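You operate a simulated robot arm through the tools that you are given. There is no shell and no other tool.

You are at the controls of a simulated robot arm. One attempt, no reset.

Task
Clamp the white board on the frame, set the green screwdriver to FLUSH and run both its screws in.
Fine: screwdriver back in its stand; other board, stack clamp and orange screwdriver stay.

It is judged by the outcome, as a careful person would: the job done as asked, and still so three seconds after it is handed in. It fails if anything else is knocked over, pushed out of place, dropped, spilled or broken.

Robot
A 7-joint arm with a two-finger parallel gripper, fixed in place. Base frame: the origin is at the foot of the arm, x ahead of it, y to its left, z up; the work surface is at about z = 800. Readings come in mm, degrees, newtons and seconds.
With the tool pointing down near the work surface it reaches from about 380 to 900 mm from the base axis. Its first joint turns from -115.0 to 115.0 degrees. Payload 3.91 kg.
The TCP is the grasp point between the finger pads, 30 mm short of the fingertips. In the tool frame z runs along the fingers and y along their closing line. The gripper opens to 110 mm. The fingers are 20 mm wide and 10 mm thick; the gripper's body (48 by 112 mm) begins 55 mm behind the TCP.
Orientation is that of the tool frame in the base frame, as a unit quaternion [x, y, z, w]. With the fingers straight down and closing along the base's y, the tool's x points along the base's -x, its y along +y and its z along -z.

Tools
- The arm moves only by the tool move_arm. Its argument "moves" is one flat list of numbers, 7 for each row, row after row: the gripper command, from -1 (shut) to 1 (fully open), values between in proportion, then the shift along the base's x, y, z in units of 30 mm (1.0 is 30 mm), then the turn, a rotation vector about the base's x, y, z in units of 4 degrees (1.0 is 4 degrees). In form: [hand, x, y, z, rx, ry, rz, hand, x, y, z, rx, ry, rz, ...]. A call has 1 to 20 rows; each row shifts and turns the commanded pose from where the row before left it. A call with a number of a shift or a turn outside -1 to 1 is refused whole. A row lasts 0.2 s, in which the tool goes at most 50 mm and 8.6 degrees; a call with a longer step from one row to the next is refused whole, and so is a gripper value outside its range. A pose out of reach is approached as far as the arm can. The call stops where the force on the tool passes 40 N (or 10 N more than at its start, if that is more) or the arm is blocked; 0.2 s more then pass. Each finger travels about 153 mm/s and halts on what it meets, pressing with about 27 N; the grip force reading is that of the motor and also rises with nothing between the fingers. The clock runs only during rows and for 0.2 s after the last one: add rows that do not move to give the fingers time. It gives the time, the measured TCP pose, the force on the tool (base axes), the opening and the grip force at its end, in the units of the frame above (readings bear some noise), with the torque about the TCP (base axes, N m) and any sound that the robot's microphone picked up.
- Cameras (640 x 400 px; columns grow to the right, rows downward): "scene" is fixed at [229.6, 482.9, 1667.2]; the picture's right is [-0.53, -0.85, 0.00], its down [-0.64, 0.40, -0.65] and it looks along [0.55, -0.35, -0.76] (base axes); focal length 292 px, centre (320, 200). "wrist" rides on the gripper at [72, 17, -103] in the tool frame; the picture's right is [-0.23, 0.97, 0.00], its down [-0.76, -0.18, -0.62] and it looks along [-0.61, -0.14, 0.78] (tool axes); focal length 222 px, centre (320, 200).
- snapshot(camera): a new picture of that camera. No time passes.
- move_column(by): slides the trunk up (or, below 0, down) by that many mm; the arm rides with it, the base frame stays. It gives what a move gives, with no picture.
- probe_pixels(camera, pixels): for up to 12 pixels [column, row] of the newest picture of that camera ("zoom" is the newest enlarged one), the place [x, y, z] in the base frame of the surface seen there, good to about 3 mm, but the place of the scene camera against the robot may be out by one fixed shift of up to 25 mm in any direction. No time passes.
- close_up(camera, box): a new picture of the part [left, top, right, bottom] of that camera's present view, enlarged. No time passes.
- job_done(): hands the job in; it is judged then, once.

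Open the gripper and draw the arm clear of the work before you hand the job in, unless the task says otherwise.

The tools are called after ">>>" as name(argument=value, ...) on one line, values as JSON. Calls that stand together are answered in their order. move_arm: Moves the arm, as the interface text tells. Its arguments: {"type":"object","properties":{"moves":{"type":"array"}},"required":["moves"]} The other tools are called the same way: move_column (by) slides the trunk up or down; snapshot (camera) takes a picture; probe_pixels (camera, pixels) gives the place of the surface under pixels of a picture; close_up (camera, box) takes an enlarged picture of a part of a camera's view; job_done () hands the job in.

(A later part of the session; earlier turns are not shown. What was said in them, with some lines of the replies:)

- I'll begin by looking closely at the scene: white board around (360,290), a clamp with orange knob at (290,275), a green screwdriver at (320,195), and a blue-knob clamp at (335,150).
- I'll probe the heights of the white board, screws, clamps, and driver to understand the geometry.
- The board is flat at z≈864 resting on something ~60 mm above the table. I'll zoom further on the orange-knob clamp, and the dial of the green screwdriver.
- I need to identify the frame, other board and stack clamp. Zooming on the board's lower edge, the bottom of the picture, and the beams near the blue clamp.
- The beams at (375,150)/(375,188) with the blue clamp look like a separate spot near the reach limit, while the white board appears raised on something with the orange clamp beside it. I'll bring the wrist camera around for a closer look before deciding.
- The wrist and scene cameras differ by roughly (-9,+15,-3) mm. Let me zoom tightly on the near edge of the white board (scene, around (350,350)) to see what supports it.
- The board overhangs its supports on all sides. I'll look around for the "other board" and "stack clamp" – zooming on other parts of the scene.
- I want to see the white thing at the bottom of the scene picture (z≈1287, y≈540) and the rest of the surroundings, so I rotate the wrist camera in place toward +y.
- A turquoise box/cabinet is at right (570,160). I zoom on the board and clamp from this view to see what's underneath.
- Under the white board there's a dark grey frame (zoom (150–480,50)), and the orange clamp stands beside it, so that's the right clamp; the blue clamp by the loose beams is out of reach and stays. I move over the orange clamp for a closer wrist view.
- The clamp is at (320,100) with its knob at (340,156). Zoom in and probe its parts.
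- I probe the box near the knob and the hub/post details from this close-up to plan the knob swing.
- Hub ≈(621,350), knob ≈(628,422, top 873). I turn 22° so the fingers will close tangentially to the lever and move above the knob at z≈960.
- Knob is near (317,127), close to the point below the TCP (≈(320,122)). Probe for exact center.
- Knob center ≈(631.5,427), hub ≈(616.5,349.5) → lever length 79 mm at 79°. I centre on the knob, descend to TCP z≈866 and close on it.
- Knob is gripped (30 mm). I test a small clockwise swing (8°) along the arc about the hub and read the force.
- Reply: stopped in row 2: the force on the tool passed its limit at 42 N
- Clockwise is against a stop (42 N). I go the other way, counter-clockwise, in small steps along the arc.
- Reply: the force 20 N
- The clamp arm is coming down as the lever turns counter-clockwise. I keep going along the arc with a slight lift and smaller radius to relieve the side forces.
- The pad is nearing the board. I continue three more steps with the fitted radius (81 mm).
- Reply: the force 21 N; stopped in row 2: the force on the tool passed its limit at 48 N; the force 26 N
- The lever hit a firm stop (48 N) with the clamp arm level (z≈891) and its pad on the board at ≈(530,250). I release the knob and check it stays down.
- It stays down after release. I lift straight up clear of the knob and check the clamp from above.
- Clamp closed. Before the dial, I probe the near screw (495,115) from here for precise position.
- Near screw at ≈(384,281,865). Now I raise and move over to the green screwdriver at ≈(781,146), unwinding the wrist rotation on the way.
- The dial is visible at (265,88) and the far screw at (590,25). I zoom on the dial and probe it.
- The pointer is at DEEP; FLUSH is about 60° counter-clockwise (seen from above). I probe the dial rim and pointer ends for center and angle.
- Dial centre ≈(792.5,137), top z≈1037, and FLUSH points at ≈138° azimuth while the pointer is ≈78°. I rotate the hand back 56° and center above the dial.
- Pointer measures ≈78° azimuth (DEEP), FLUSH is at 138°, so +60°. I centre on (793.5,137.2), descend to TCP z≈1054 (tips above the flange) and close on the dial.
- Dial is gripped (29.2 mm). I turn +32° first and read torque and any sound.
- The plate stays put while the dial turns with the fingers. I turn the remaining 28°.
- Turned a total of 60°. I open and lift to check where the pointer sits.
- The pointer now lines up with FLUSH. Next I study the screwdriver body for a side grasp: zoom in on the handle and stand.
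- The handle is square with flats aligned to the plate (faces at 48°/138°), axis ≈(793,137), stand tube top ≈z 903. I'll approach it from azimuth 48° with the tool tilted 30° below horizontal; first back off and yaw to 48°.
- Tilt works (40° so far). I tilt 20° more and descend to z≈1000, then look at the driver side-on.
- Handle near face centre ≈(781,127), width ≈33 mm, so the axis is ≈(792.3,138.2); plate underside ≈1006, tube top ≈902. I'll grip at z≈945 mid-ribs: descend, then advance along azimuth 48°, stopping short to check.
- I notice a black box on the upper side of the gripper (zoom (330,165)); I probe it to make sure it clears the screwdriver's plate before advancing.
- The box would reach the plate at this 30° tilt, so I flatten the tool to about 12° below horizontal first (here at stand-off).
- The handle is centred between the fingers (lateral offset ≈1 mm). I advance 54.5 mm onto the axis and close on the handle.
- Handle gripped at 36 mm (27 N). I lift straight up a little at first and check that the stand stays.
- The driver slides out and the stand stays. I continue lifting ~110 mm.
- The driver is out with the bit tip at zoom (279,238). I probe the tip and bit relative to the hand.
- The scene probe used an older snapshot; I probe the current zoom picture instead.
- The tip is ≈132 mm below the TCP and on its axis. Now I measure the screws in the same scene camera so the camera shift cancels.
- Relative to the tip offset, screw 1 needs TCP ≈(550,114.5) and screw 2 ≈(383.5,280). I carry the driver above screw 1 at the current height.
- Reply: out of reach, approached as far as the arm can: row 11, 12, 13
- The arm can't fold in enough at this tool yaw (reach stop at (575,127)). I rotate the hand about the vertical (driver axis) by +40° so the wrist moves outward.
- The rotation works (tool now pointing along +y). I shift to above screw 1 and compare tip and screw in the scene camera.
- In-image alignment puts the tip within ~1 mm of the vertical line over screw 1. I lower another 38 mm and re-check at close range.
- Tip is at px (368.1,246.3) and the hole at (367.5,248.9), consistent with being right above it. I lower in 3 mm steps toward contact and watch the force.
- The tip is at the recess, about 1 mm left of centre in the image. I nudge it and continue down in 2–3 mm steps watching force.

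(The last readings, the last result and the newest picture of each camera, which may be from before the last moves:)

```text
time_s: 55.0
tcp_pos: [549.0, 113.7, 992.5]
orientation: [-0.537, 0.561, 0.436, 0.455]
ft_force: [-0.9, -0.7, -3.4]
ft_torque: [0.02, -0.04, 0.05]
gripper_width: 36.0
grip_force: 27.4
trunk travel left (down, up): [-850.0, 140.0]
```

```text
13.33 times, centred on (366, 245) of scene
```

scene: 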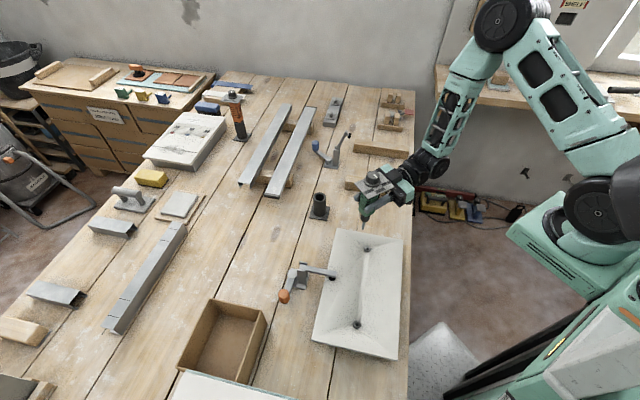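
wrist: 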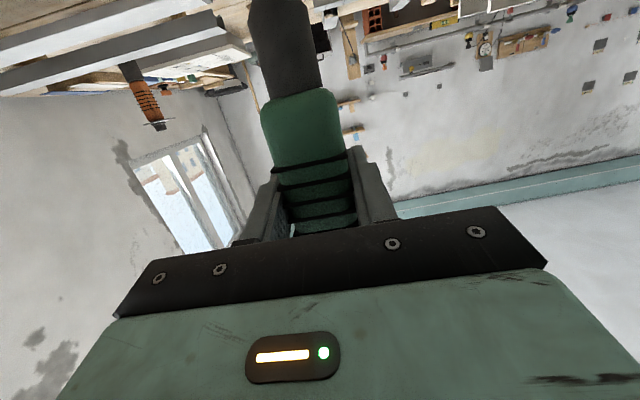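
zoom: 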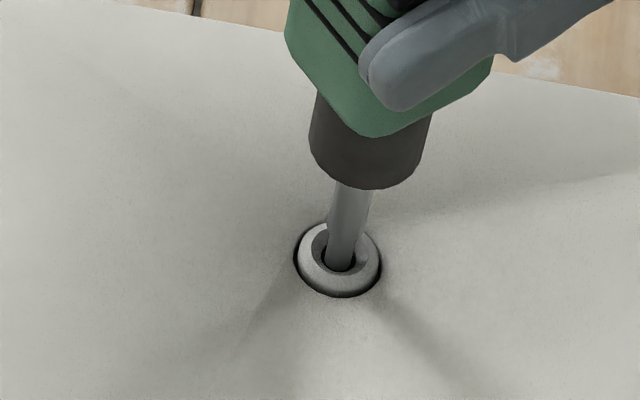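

Tip appears to be entering the recess (dark crescents on both sides), with no contact force yet. Continue down.

>>> move_arm(moves=[-1, 0, 0, -0.07, 0, 0, 0, -1, 0, 0, -0.07, 0, 0, 0, -1, 0, 0, 0, 0, 0, 0])

>>> close_up(camera="scene", box=[350, 230, 382, 260])

```text
time_s: 55.9
tcp_pos: [549.2, 113.8, 990.2]
orientation: [-0.537, 0.56, 0.437, 0.455]
ft_force: [0.5, -1.1, -2.3]
ft_torque: [-0.17, -0.05, 0.01]
gripper_width: 35.8
grip_force: 26.9
trunk travel left (down, up): [-850.0, 140.0]
```

```text
13.33 times, centred on (366, 245) of scene
```

zoom: 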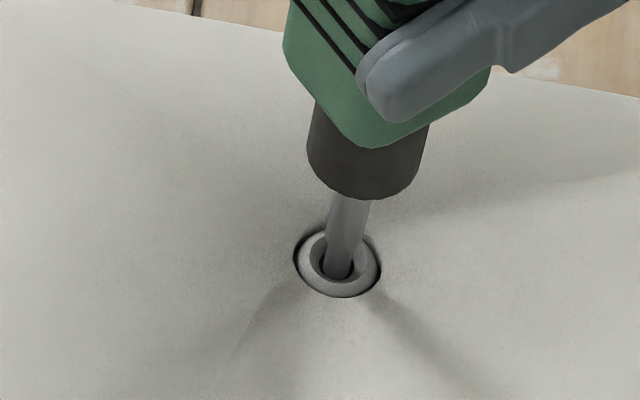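

The screw head is already sinking as the driver follows. I continue pressing down in 2 mm steps.

>>> move_arm(moves=[-1, 0, 0, -0.05, 0, 0, 0, -1, 0, 0, -0.05, 0, 0, 0, -1, 0, 0, 0, 0, 0, 0, -1, 0, 0, 0, 0, 0, 0])

>>> close_up(camera="scene", box=[350, 230, 382, 260])

```text
time_s: 56.9
tcp_pos: [548.1, 113.9, 988.5]
orientation: [-0.538, 0.559, 0.436, 0.456]
ft_force: [1.5, 1.0, 20.0]
ft_torque: [0.06, -0.33, -0.02]
gripper_width: 36.1
grip_force: 26.8
trunk travel left (down, up): [-850.0, 140.0]
```

```text
13.33 times, centred on (366, 245) of scene
```

zoom: 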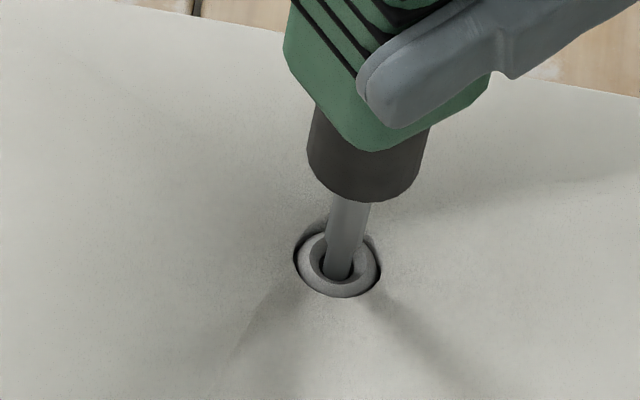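

Force now 20 N with the head near flush. I hold pressure for a moment and see whether it still moves or makes a sound.

>>> move_arm(moves=[-1, 0, 0, 0, 0, 0, 0, -1, 0, 0, 0, 0, 0, 0, -1, 0, 0, 0, 0, 0, 0, -1, 0, 0, 0, 0, 0, 0, -1, 0, 0, 0, 0, 0, 0])

>>> close_up(camera="scene", box=[358, 240, 378, 256])

>>> probe_pixels(camera="zoom", pixels=[[335, 310], [300, 290], [385, 310], [335, 335], [250, 330], [440, 330], [335, 380], [270, 250], [400, 260], [310, 300]])

```text
time_s: 58.0
tcp_pos: [548.6, 112.4, 987.3]
orientation: [-0.538, 0.56, 0.436, 0.455]
ft_force: [2.5, 2.0, 18.6]
ft_torque: [0.38, -0.39, -0.03]
gripper_width: 35.8
grip_force: 26.7
trunk travel left (down, up): [-850.0, 140.0]
```

```text
16.00 times, centred on (368, 248) of scene
```

zoom: 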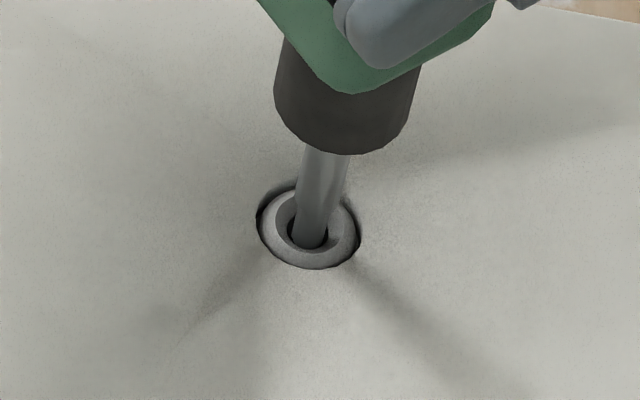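

```text
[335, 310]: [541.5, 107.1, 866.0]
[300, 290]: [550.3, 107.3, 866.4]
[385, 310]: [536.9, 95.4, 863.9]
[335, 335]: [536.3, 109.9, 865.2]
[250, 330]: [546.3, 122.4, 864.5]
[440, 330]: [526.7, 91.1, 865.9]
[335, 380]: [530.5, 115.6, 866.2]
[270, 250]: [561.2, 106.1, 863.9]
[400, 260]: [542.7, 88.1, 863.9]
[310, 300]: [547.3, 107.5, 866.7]
```

The head is seated level with the board and resists firmly. I lift the bit ~40 mm and inspect the screw.

>>> move_arm(moves=[-1, 0, 0, 0.15, 0, 0, 0, -1, 0, 0, 0.3, 0, 0, 0, -1, 0, 0, 0.5, 0, 0, 0, -1, 0, 0, 0.6, 0, 0, 0, -1, 0, 0, 0.6, 0, 0, 0, -1, 0, 0, 0, 0, 0, 0])

>>> close_up(camera="scene", box=[354, 236, 382, 258])

>>> close_up(camera="scene", box=[310, 190, 420, 270])

```text
time_s: 59.5
tcp_pos: [549.0, 114.6, 1053.2]
orientation: [-0.538, 0.561, 0.436, 0.454]
ft_force: [-0.3, 0.0, -3.7]
ft_torque: [-0.01, 0.04, 0.0]
gripper_width: 35.9
grip_force: 27.0
trunk travel left (down, up): [-850.0, 140.0]
```

```text
16.00 times, centred on (368, 247) of scene
```

zoom: 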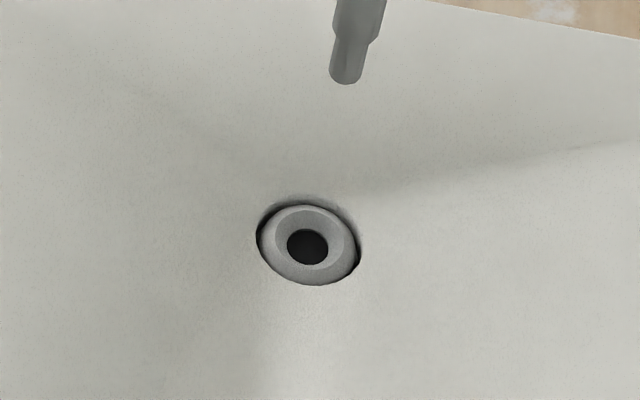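

```text
5.00 times, centred on (365, 230) of scene
```

zoom: 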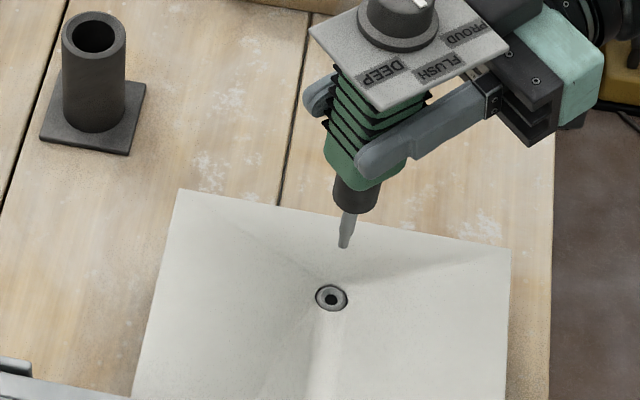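

Screw 1 is flush. Now to screw 2: I move toward TCP ≈(382.5,279) while yawing another 27° so the wrist stays within reach.

>>> move_arm(moves=[-1, -0.2, 0.2, 0.2, 0, 0, 0.97, -1, -0.4, 0.4, 0.2, 0, 0, 0.97, -1, -0.45, 0.45, 0, 0, 0, 0.97, -1, -0.45, 0.45, 0, 0, 0, 0.97, -1, -0.45, 0.45, 0, 0, 0, 0.97, -1, -0.45, 0.45, 0, 0, 0, 0.97, -1, -0.45, 0.45, 0, 0, 0, 0.97, -1, -0.45, 0.45, 0, 0, 0, 0, -1, -0.45, 0.45, 0, 0, 0, 0, -1, -0.45, 0.45, 0, 0, 0, 0, -1, -0.45, 0.45, 0, 0, 0, 0, -1, -0.45, 0.45, 0, 0, 0, 0, -1, -0.45, 0.37, 0, 0, 0, 0, -1, 0, 0, 0, 0, 0, 0])

>>> snapshot(camera="scene")

```text
time_s: 62.5
tcp_pos: [383.0, 277.2, 1064.2]
orientation: [0.655, -0.418, -0.531, -0.339]
ft_force: [0.8, 0.0, -3.2]
ft_torque: [-0.02, 0.0, 0.01]
gripper_width: 36.0
grip_force: 26.9
trunk travel left (down, up): [-850.0, 140.0]
```

```text
taken
```

scene: 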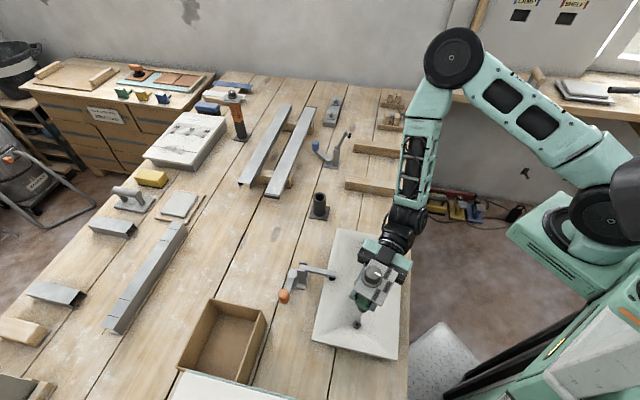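

Reached above screw 2. I zoom to compare tip and screw in the image.

>>> close_up(camera="scene", box=[338, 300, 378, 335])

>>> probe_pixels(camera="zoom", pixels=[[320, 260], [320, 200], [325, 150]])

```text
11.43 times, centred on (358, 318) of scene
```

zoom: 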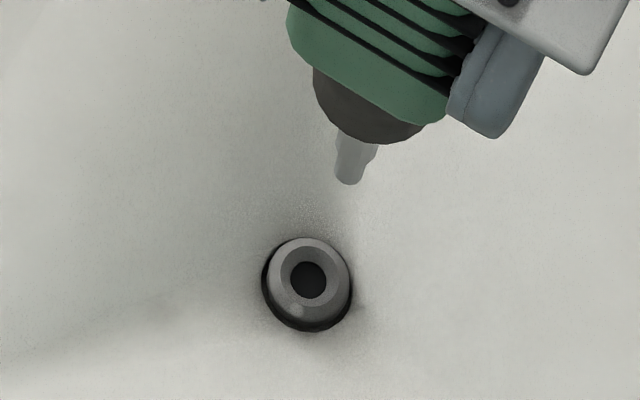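

```text
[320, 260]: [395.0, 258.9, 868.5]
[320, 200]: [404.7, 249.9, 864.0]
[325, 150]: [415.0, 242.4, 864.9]
```

The tip is ≈2 mm to image-right of the vertical over screw 2. I correct by (+0.4,+2.5) and descend to ~20 mm above.

>>> move_arm(moves=[-1, 0.013, 0.083, -0.4, 0, 0, 0, -1, 0, 0, -0.5, 0, 0, 0, -1, 0, 0, -0.6, 0, 0, 0, -1, 0, 0, 0, 0, 0, 0])

>>> close_up(camera="scene", box=[338, 305, 378, 340])

```text
time_s: 63.5
tcp_pos: [382.1, 278.6, 1018.4]
orientation: [0.655, -0.418, -0.531, -0.339]
ft_force: [0.6, 0.4, -3.0]
ft_torque: [0.01, 0.0, 0.0]
gripper_width: 35.9
grip_force: 26.8
trunk travel left (down, up): [-850.0, 140.0]
```

```text
11.43 times, centred on (358, 322) of scene
```

zoom: 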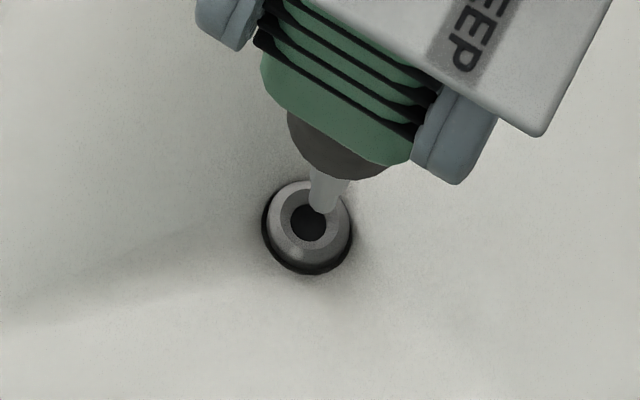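

Tip still ~1.2 mm image-right and slightly toward the camera side; correct by (+1.5,+0.3) and go down 15 mm.

>>> move_arm(moves=[-1, 0.05, 0.01, -0.2, 0, 0, 0, -1, 0, 0, -0.2, 0, 0, 0, -1, 0, 0, -0.1, 0, 0, 0, -1, 0, 0, 0, 0, 0, 0])

>>> close_up(camera="scene", box=[338, 305, 378, 340])

```text
time_s: 64.5
tcp_pos: [382.8, 281.5, 1003.9]
orientation: [0.655, -0.418, -0.531, -0.339]
ft_force: [-0.1, -0.2, -3.4]
ft_torque: [0.01, -0.02, -0.01]
gripper_width: 35.8
grip_force: 27.4
trunk travel left (down, up): [-850.0, 140.0]
```

```text
11.43 times, centred on (358, 322) of scene
```

zoom: 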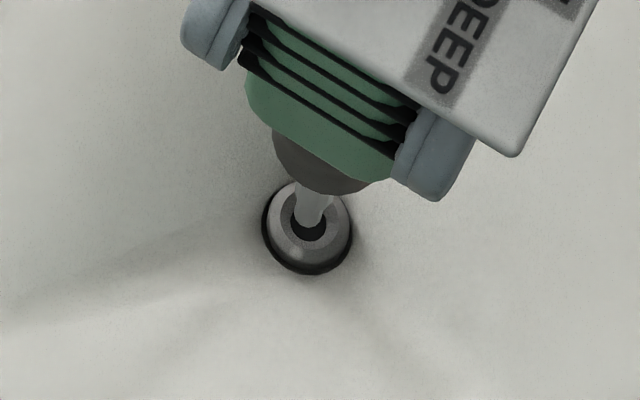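

Tip is now within ~1 mm over the recess. Small nudge (+0.3,-1.0) and down in small steps.

>>> move_arm(moves=[-1, 0.01, -0.033, -0.1, 0, 0, 0, -1, 0, 0, -0.1, 0, 0, 0, -1, 0, 0, -0.1, 0, 0, 0, -1, 0, 0, 0, 0, 0, 0])

>>> close_up(camera="scene", box=[338, 305, 378, 340])

```text
time_s: 65.5
tcp_pos: [382.9, 280.0, 993.0]
orientation: [0.654, -0.418, -0.531, -0.339]
ft_force: [0.1, -0.4, -0.9]
ft_torque: [-0.17, -0.04, 0.0]
gripper_width: 35.7
grip_force: 26.8
trunk travel left (down, up): [-850.0, 140.0]
```

```text
11.43 times, centred on (358, 322) of scene
```

zoom: 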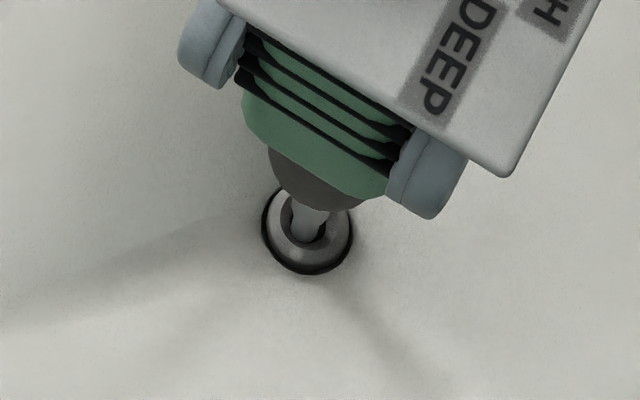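

Light contact; the screw has begun to sink. Continue down as with screw 1.

>>> move_arm(moves=[-1, 0, 0, -0.07, 0, 0, 0, -1, 0, 0, -0.07, 0, 0, 0, -1, 0, 0, 0, 0, 0, 0, -1, 0, 0, 0, 0, 0, 0])

>>> close_up(camera="scene", box=[338, 305, 378, 340])

```text
time_s: 66.5
tcp_pos: [385.0, 280.2, 989.7]
orientation: [0.654, -0.419, -0.531, -0.34]
ft_force: [0.6, 0.0, -4.2]
ft_torque: [0.01, -0.02, -0.01]
gripper_width: 35.8
grip_force: 26.7
trunk travel left (down, up): [-850.0, 140.0]
```

```text
11.43 times, centred on (358, 322) of scene
```

zoom: 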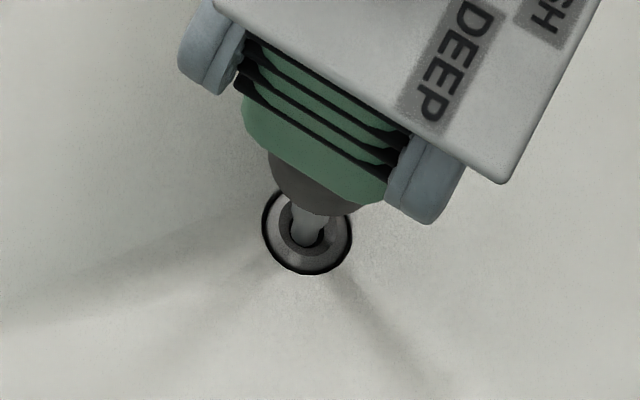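

>>> move_arm(moves=[-1, 0, 0, -0.06, 0, 0, 0, -1, 0, 0, -0.06, 0, 0, 0, -1, 0, 0, 0, 0, 0, 0, -1, 0, 0, 0, 0, 0, 0, -1, 0, 0, 0, 0, 0, 0])

>>> close_up(camera="scene", box=[338, 305, 378, 340])

```text
time_s: 67.7
tcp_pos: [384.3, 279.8, 987.3]
orientation: [0.654, -0.417, -0.532, -0.34]
ft_force: [-0.3, -4.3, 17.9]
ft_torque: [-0.44, 0.18, -0.03]
gripper_width: 35.8
grip_force: 27.3
trunk travel left (down, up): [-850.0, 140.0]
```

```text
11.43 times, centred on (358, 322) of scene
```

zoom: 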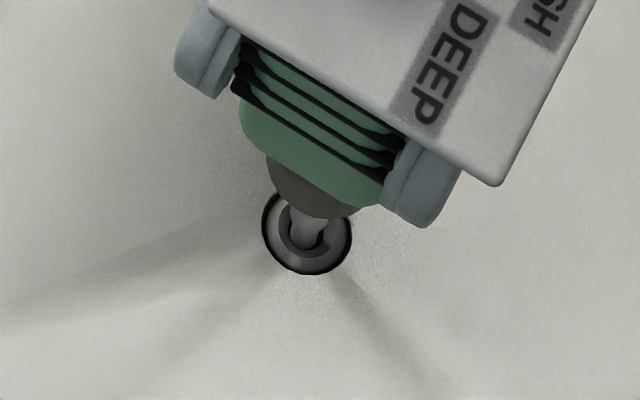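

Firm stop at 18 N with the same TCP height (987) as screw 1. I hold briefly, then lift and inspect.

>>> move_arm(moves=[-1, 0, 0, -0.03, 0, 0, 0, -1, 0, 0, 0, 0, 0, 0, -1, 0, 0, 0, 0, 0, 0, -1, 0, 0, 0.15, 0, 0, 0, -1, 0, 0, 0.3, 0, 0, 0, -1, 0, 0, 0.6, 0, 0, 0, -1, 0, 0, 0.7, 0, 0, 0, -1, 0, 0, 0.8, 0, 0, 0, -1, 0, 0, 0, 0, 0, 0])

>>> close_up(camera="scene", box=[341, 314, 373, 334])

>>> close_up(camera="scene", box=[354, 236, 382, 258])

>>> snapshot(camera="scene")

```text
time_s: 69.7
tcp_pos: [384.5, 280.6, 1062.7]
orientation: [0.654, -0.418, -0.531, -0.34]
ft_force: [0.0, 0.4, -2.5]
ft_torque: [0.02, 0.0, 0.02]
gripper_width: 35.6
grip_force: 26.8
trunk travel left (down, up): [-850.0, 140.0]
```

```text
16.00 times, centred on (357, 324) of scene
```

zoom: 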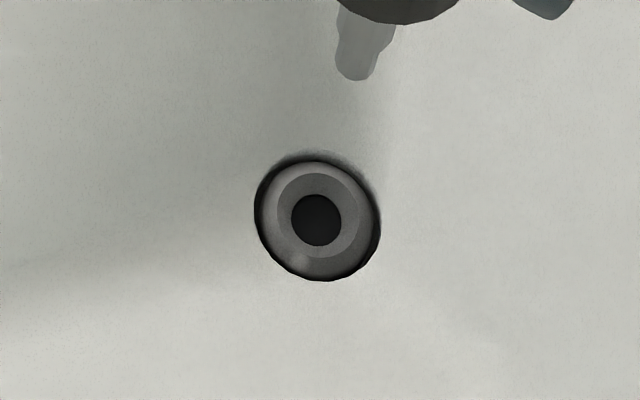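

```text
16.00 times, centred on (368, 247) of scene
```

zoom: 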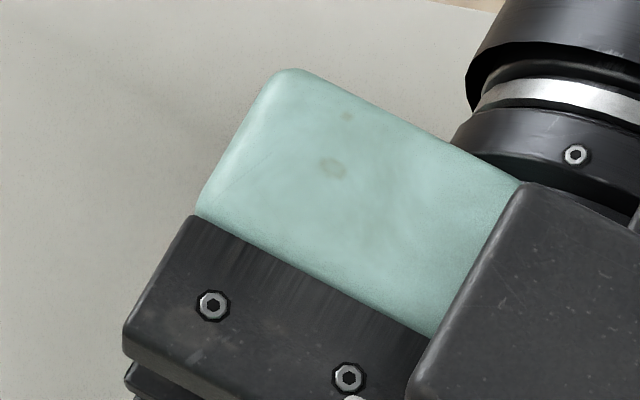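

```text
taken
```

scene: 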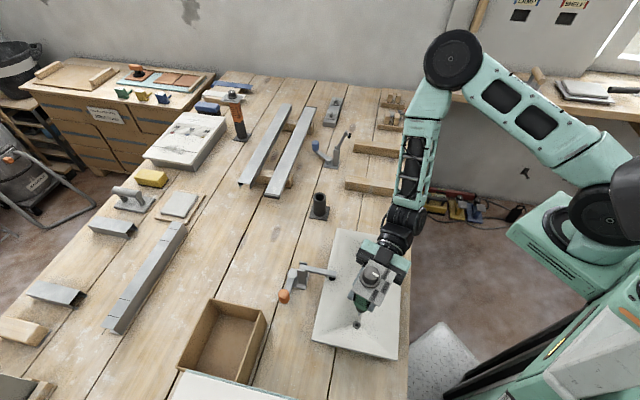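

Both screws are flush. Now I return: raise to z≈1100 and retrace toward the stand, undoing the yaw.

>>> move_arm(moves=[-1, 0, 0, 0.62, 0, 0, 0, -1, 0, 0, 0.62, 0, 0, 0, -1, 0.3, -0.3, 0, 0, 0, -0.6, -1, 0.5, -0.5, 0, 0, 0, -0.7, -1, 0.5, -0.5, 0, 0, 0, -0.7, -1, 0.5, -0.5, 0, 0, 0, -0.7, -1, 0.5, -0.5, 0, 0, 0, -0.7, -1, 0.5, -0.5, 0, 0, 0, -0.7, -1, 0.5, -0.5, 0, 0, 0, -0.7, -1, 0.5, -0.5, 0, 0, 0, -0.7, -1, 0.5, -0.5, 0, 0, 0, -0.7, -1, 0.5, -0.5, 0, 0, 0, -0.6, -1, 0.5, -0.5, 0, 0, 0, 0, -1, 0.2, -0.2, 0, 0, 0, 0])

>>> close_up(camera="scene", box=[300, 200, 420, 370])

```text
time_s: 72.7
tcp_pos: [550.2, 112.8, 1098.6]
orientation: [-0.537, 0.56, 0.437, 0.455]
ft_force: [-0.4, 0.0, -3.3]
ft_torque: [-0.03, 0.02, 0.0]
gripper_width: 35.9
grip_force: 27.5
trunk travel left (down, up): [-850.0, 140.0]
```

```text
2.35 times, centred on (360, 285) of scene
```

zoom: 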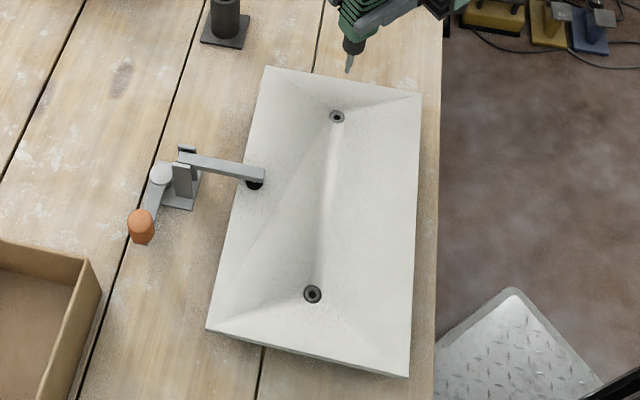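

Both heads look seated and the board is still clamped. I move to above the stand, yawing back to the pick-up orientation.

>>> move_arm(moves=[-1, 0.3, 0.03, 0, 0, 0, -0.4, -1, 0.621, 0.0667, 0, 0, 0, -0.77, -1, 0.621, 0.0667, 0, 0, 0, -0.77, -1, 0.621, 0.0667, 0, 0, 0, -0.77, -1, 0.621, 0.0667, 0, 0, 0, -0.77, -1, 0.621, 0.0667, 0, 0, 0, -0.77, -1, 0.621, 0.0667, 0, 0, 0, -0.77, -1, 0.621, 0.0667, 0, 0, 0, -0.77, -1, 0.621, 0.0667, 0, 0, 0, -0.77, -1, 0.621, 0.0667, 0, 0, 0, -0.77, -1, 0.621, 0.0667, 0, 0, 0, -0.77, -1, 0.621, 0.0667, 0, 0, 0, -0.77, -1, 0.621, 0.0667, 0, 0, 0, -0.77, -1, 0.321, 0.036, 0, 0, 0, -0.4, -1, 0, 0, 0, 0, 0, 0])

>>> close_up(camera="scene", box=[290, 150, 350, 225])

```text
time_s: 75.8
tcp_pos: [791.9, 141.1, 1098.4]
orientation: [-0.312, 0.712, 0.252, 0.577]
ft_force: [0.0, -0.6, -2.7]
ft_torque: [-0.01, 0.0, 0.02]
gripper_width: 35.8
grip_force: 26.2
trunk travel left (down, up): [-850.0, 140.0]
```

```text
5.33 times, centred on (320, 188) of scene
```

zoom: 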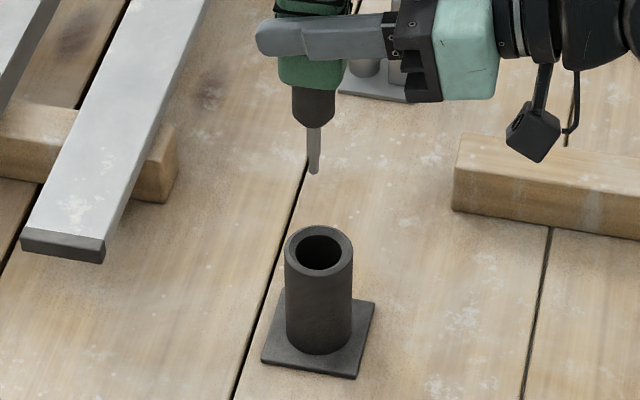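

Tip is 0.6 px (≈2 mm) left of its pick-up position; I correct by (+0.7,-2.2) and lower into the tube down to z≈1000, then check.

>>> move_arm(moves=[-1, 0.023, -0.073, 0, 0, 0, 0, -1, 0, 0, -0.5, 0, 0, 0, -1, 0, 0, -0.7, 0, 0, 0, -1, 0, 0, -0.7, 0, 0, 0, -1, 0, 0, -0.7, 0, 0, 0, -1, 0, 0, -0.5, 0, 0, 0, -1, 0, 0, 0, 0, 0, 0])

>>> close_up(camera="scene", box=[295, 155, 345, 225])

```text
time_s: 77.5
tcp_pos: [792.1, 138.9, 1005.1]
orientation: [-0.312, 0.711, 0.253, 0.578]
ft_force: [-0.8, 1.0, -3.4]
ft_torque: [0.01, 0.0, 0.01]
gripper_width: 35.7
grip_force: 26.6
trunk travel left (down, up): [-850.0, 140.0]
```

```text
5.71 times, centred on (320, 190) of scene
```

zoom: 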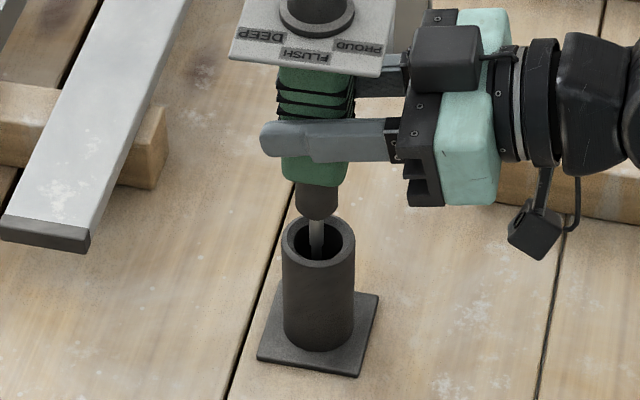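

The bit is centered in the tube mouth. I continue down, slowing at the end.

>>> move_arm(moves=[-1, 0, 0, -0.5, 0, 0, 0, -1, 0, 0, -0.5, 0, 0, 0, -1, 0, 0, -0.3, 0, 0, 0, -1, 0, 0, -0.2, 0, 0, 0, -1, 0, 0, -0.15, 0, 0, 0, -1, 0, 0, -0.15, 0, 0, 0, -1, 0, 0, -0.1, 0, 0, 0, -1, 0, 0, 0, 0, 0, 0])

>>> close_up(camera="scene", box=[295, 155, 345, 225])

```text
time_s: 79.2
tcp_pos: [790.1, 138.5, 948.1]
orientation: [-0.313, 0.711, 0.253, 0.577]
ft_force: [0.2, -4.5, -1.6]
ft_torque: [-0.3, -0.07, 0.0]
gripper_width: 35.5
grip_force: 26.8
trunk travel left (down, up): [-850.0, 140.0]
```

```text
5.71 times, centred on (320, 190) of scene
```

zoom: 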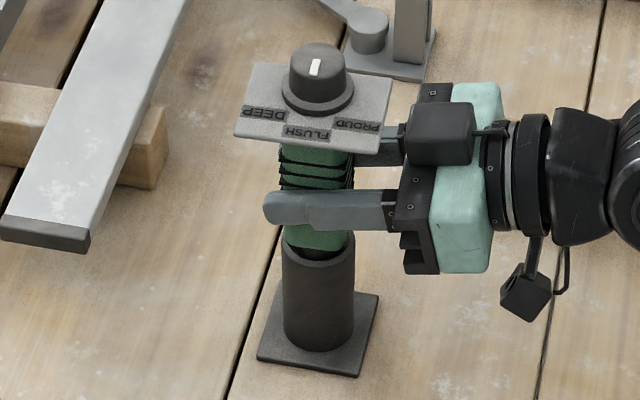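

>>> move_arm(moves=[-1, 0.03, -0.03, -0.08, 0, 0, 0, -1, 0, 0, -0.08, 0, 0, 0, -1, 0, 0, -0.05, 0, 0, 0, -1, 0, 0, 0, 0, 0, 0])

>>> close_up(camera="scene", box=[295, 155, 345, 225])

```text
time_s: 80.2
tcp_pos: [791.5, 137.9, 943.5]
orientation: [-0.313, 0.71, 0.254, 0.577]
ft_force: [-2.6, 1.9, -0.3]
ft_torque: [0.18, 0.33, 0.11]
gripper_width: 35.8
grip_force: 27.1
trunk travel left (down, up): [-850.0, 140.0]
```

```text
5.71 times, centred on (320, 190) of scene
```

zoom: 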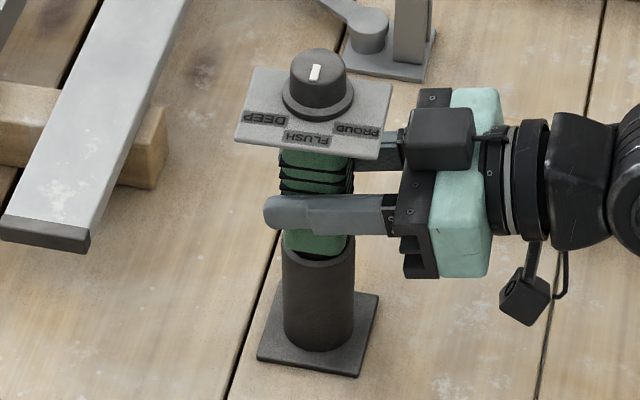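

Nearly seated (weight now mostly carried). One more 1.5 mm down, then release gently.

>>> move_arm(moves=[-1, 0, 0, -0.05, 0, 0, 0, -1, 0, 0, 0, 0, 0, 0, -0.35, 0, 0, 0, 0, 0, 0, -0.2, 0, 0, 0, 0, 0, 0, 0, 0, 0, 0, 0, 0, 0, 0.3, 0, 0, 0, 0, 0, 0, 0.6, 0, 0, 0, 0, 0, 0, 0.8, 0, 0, 0, 0, 0, 0, 0.8, 0, 0, 0, 0, 0, 0])

>>> close_up(camera="scene", box=[295, 155, 345, 225])

>>> snapshot(camera="wrist")

```text
time_s: 82.2
tcp_pos: [791.9, 138.3, 942.5]
orientation: [-0.312, 0.71, 0.254, 0.577]
ft_force: [0.8, 0.2, -0.1]
ft_torque: [0.02, 0.04, -0.01]
gripper_width: 99.1
grip_force: 0.0
trunk travel left (down, up): [-850.0, 140.0]
```

```text
5.71 times, centred on (320, 190) of scene
```

zoom: 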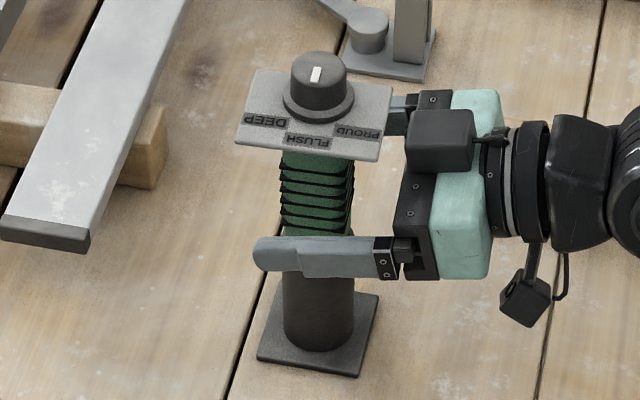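

```text
taken
```

wrist: 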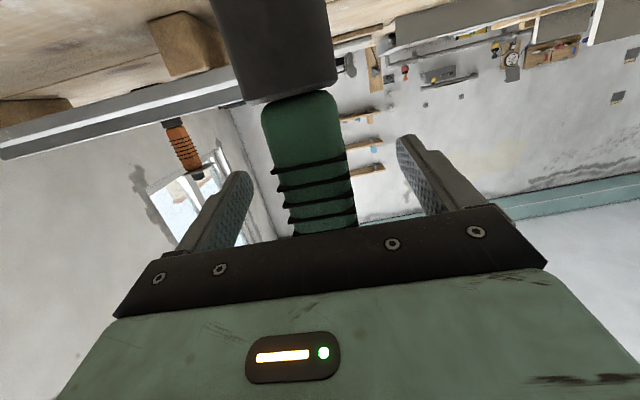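

The driver stands seated in its stand. I retreat horizontally along the approach line, then rise.

>>> move_arm(moves=[0.9, -0.3, -0.33, 0, 0, 0, 0, 0.9, -0.426, -0.475, 0, 0, 0, 0, 0.9, -0.426, -0.475, 0, 0, 0, 0, 0.9, -0.426, -0.475, 0, 0, 0, 0, 0.9, -0.426, -0.475, 0, 0, 0, 0, 0.9, -0.426, -0.475, 0, 0, 0, 0, 0.9, -0.426, -0.475, 0, 0, 0, 0, 0.9, -0.426, -0.475, 0, 0, 0, 0, 0.9, 0, 0, 0.5, 0, 0, 0, 0.9, 0, 0, 1, 0, 0, 0, 0.9, 0, 0, 1, 0, 0, 0, 0.9, 0, 0, 1, 0, 0, 0, 0.9, 0, 0, 1, 0, 0, 0, 0.9, 0, 0, 1, 0, 0, 0, 0.9, 0, 0, 0, 0, 0, 0])

>>> snapshot(camera="scene")

>>> close_up(camera="scene", box=[295, 155, 345, 225])

>>> close_up(camera="scene", box=[300, 220, 420, 370])

```text
time_s: 85.5
tcp_pos: [693.4, 30.8, 1104.9]
orientation: [-0.311, 0.711, 0.253, 0.578]
ft_force: [0.0, 0.8, 0.3]
ft_torque: [0.0, 0.01, 0.0]
gripper_width: 104.5
grip_force: 0.0
trunk travel left (down, up): [-850.0, 140.0]
```

```text
taken
```

scene: 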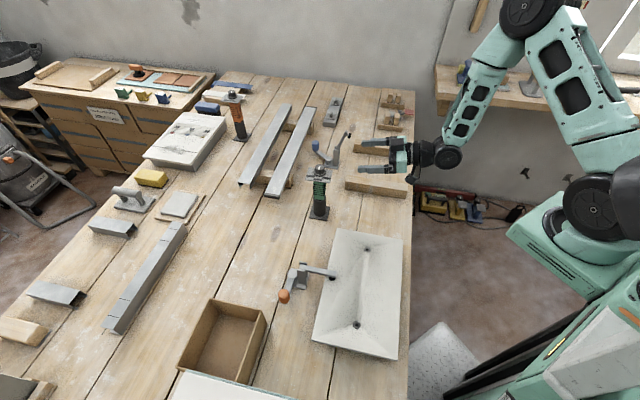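

```text
5.71 times, centred on (320, 190) of scene
```

zoom: 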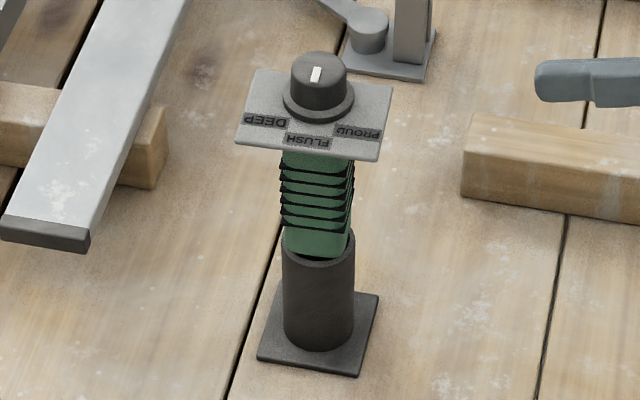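

```text
2.67 times, centred on (360, 295) of scene
```

zoom: 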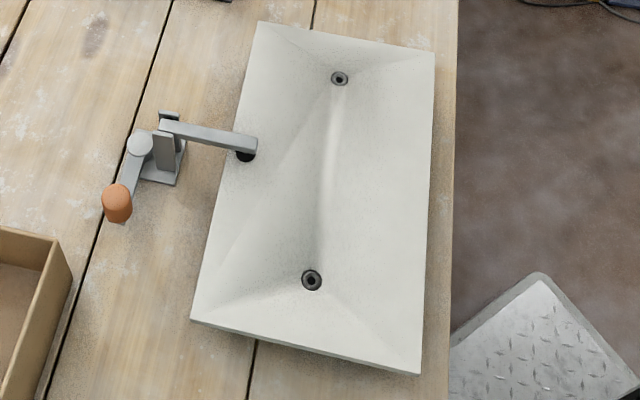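

Everything looks in place. I take closer looks at the clamp pad contact and both screws, now unobstructed.

>>> close_up(camera="scene", box=[285, 255, 350, 305])

>>> close_up(camera="scene", box=[350, 240, 382, 260])

>>> close_up(camera="scene", box=[341, 314, 373, 334])

>>> probe_pixels(camera="scene", pixels=[[366, 250], [357, 324], [333, 277], [335, 273], [325, 270], [310, 267], [318, 170], [319, 195], [335, 235], [400, 240], [316, 340], [393, 356]])

```text
8.00 times, centred on (318, 280) of scene
```

zoom: 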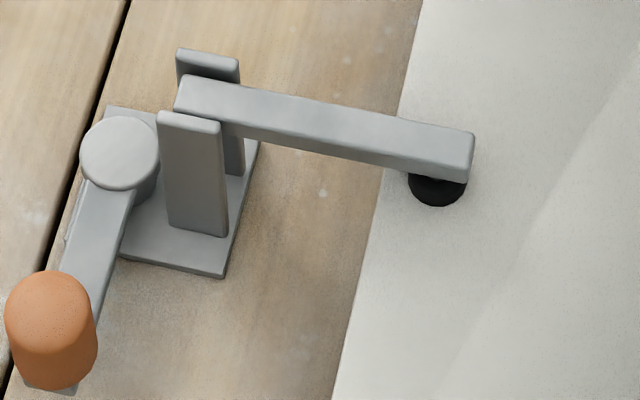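

```text
16.00 times, centred on (366, 250) of scene
```

zoom: 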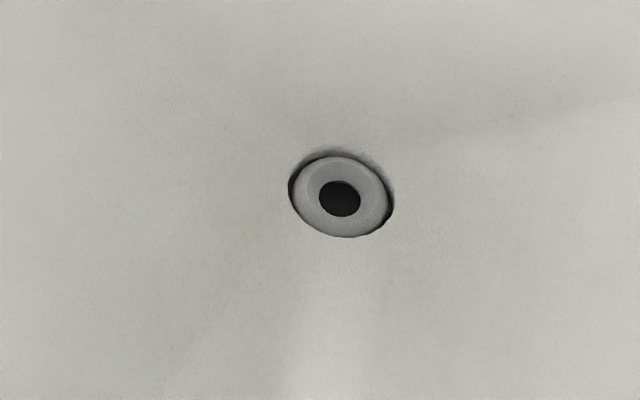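

```text
16.00 times, centred on (357, 324) of scene
```

zoom: 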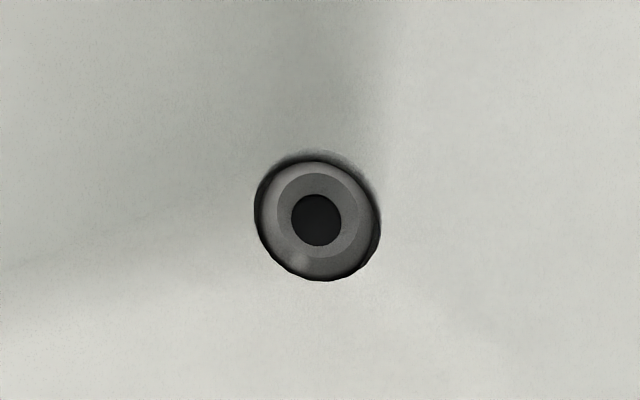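

```text
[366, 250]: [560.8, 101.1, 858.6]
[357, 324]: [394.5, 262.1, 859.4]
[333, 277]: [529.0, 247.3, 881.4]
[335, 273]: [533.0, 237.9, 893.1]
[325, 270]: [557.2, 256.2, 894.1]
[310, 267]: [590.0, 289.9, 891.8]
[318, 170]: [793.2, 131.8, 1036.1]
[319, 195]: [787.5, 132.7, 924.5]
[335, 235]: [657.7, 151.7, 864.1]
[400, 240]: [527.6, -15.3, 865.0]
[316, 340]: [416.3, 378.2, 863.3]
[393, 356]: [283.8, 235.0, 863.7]
```

The heads might be slightly below the surface rather than exactly level; I probe the head rims against the board around each.

>>> close_up(camera="scene", box=[350, 240, 382, 260])

>>> probe_pixels(camera="zoom", pixels=[[303, 195], [380, 205], [345, 230], [335, 165], [312, 215], [370, 222], [305, 180], [375, 180], [260, 195], [430, 205], [345, 270], [335, 120]])

>>> probe_pixels(camera="zoom", pixels=[[303, 195], [380, 205], [345, 230], [335, 165], [312, 215], [370, 222], [305, 180], [375, 180], [260, 195], [430, 205], [345, 270], [335, 120]])

>>> close_up(camera="scene", box=[341, 314, 373, 334])

>>> probe_pixels(camera="zoom", pixels=[[272, 215], [365, 225], [320, 270], [315, 168], [285, 250], [350, 260], [280, 185], [355, 185], [230, 215], [410, 225], [320, 310], [315, 120]])

>>> probe_pixels(camera="zoom", pixels=[[272, 215], [365, 225], [320, 270], [315, 168], [285, 250], [350, 260], [280, 185], [355, 185], [230, 215], [410, 225], [320, 310], [315, 120]])

```text
16.00 times, centred on (366, 250) of scene
```

zoom: 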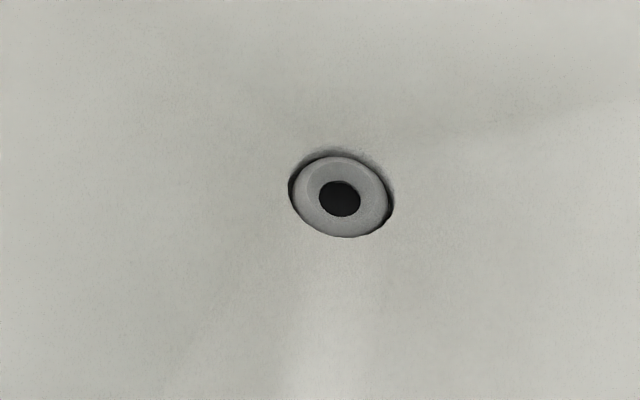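

```text
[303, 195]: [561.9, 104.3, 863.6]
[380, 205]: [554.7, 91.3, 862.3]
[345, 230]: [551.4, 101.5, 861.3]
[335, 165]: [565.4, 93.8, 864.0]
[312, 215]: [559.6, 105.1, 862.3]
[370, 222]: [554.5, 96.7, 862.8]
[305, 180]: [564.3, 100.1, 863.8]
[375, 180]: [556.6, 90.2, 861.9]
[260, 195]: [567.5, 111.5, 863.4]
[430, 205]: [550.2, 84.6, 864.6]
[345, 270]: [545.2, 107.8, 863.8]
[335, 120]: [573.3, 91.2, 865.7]
```

```text
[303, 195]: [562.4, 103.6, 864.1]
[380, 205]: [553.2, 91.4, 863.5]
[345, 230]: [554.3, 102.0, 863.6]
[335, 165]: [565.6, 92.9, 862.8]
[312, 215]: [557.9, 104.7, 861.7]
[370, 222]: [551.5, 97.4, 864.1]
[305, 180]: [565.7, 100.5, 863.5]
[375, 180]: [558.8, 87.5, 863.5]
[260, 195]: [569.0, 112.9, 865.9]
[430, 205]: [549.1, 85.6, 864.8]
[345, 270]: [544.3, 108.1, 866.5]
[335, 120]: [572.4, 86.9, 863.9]
```

```text
16.00 times, centred on (357, 324) of scene
```

zoom: 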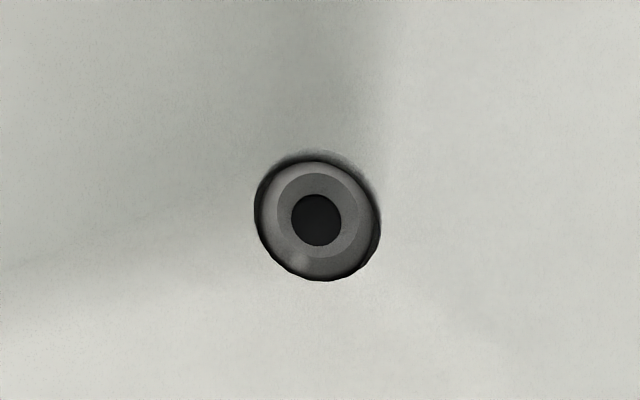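

```text
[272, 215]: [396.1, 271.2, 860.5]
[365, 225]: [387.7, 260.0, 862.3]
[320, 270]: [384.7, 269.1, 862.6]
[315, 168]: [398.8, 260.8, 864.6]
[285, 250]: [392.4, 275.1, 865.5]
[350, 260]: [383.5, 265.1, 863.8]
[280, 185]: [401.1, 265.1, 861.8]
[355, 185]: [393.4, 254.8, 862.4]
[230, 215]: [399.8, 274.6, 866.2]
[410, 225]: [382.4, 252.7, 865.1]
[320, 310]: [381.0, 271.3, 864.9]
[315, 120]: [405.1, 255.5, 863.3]
```

```text
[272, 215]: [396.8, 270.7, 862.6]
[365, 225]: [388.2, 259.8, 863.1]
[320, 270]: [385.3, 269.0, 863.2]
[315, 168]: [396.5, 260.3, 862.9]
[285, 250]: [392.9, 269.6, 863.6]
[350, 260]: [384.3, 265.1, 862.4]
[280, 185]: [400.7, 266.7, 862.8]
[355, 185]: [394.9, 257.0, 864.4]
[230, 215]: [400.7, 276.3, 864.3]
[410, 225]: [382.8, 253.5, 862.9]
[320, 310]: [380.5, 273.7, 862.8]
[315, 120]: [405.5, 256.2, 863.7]
```

Head rims read within ~1 mm of the board surface on both screws (flush), the dial still shows FLUSH, the clamp is down and nothing else moved. I draw the open gripper further up and away before handing in.

>>> move_arm(moves=[1, -0.3, -0.3, 0.8, 0, 0, 0, 1, -0.3, -0.3, 0.8, 0, 0, 0, 1, -0.3, -0.3, 0.8, 0, 0, 0, 1, -0.3, -0.3, 0.8, 0, 0, 0, 1, 0, 0, 0, 0, 0, 0])

>>> snapshot(camera="scene")

```text
time_s: 86.7
tcp_pos: [657.5, -8.5, 1201.2]
orientation: [-0.311, 0.711, 0.253, 0.578]
ft_force: [-0.7, -0.6, 0.7]
ft_torque: [0.01, 0.03, -0.03]
gripper_width: 109.8
grip_force: 0.0
trunk travel left (down, up): [-850.0, 140.0]
```

```text
taken
```

scene: 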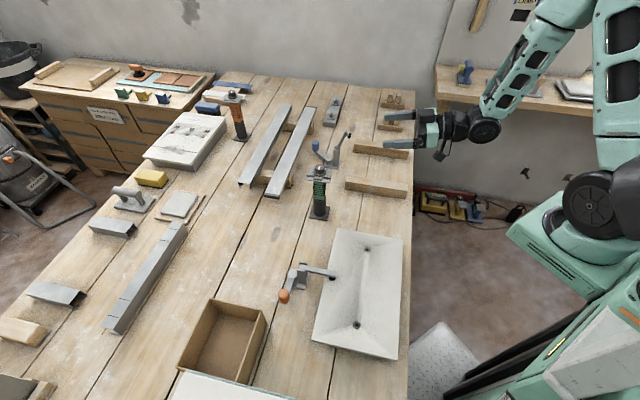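

The final picture shows the clamp closed on the white board (333,277), both screws seated at (366,250) and (357,324), and the green driver back in its stand (319,195). Everything else is undisturbed and the arm is clear, so I hand in.

>>> job_done()

```text
The job is handed in.
```

The white board is clamped, the green screwdriver is set to FLUSH, and both its screws are run in. The job is handed in.

- **Clamp:** I turned the orange-knob clamp's lever until it stopped. Its arm is level with the pad down on the board, and it stayed there after I let go.
- **Screws:** both ran in until they hit a firm stop at about 20 N. The heads read about 1 mm below the board surface, within the camera's accuracy.
- **Screwdriver:** it is upright in its stand, with the dial still pointing at FLUSH.
- **Everything else:** I did not touch the blue clamp, the orange screwdriver or any other board, and nothing looks moved in the final picture. The gripper is open and the arm is clear.

I had to judge which clamp and frame you meant. I took the frame to be the grey base already under the white board, with the orange-knob clamp beside it. I treated the blue clamp by the two loose beams as the stack clamp. If the board was meant to go onto those beams instead, the screws are now in the wrong place.
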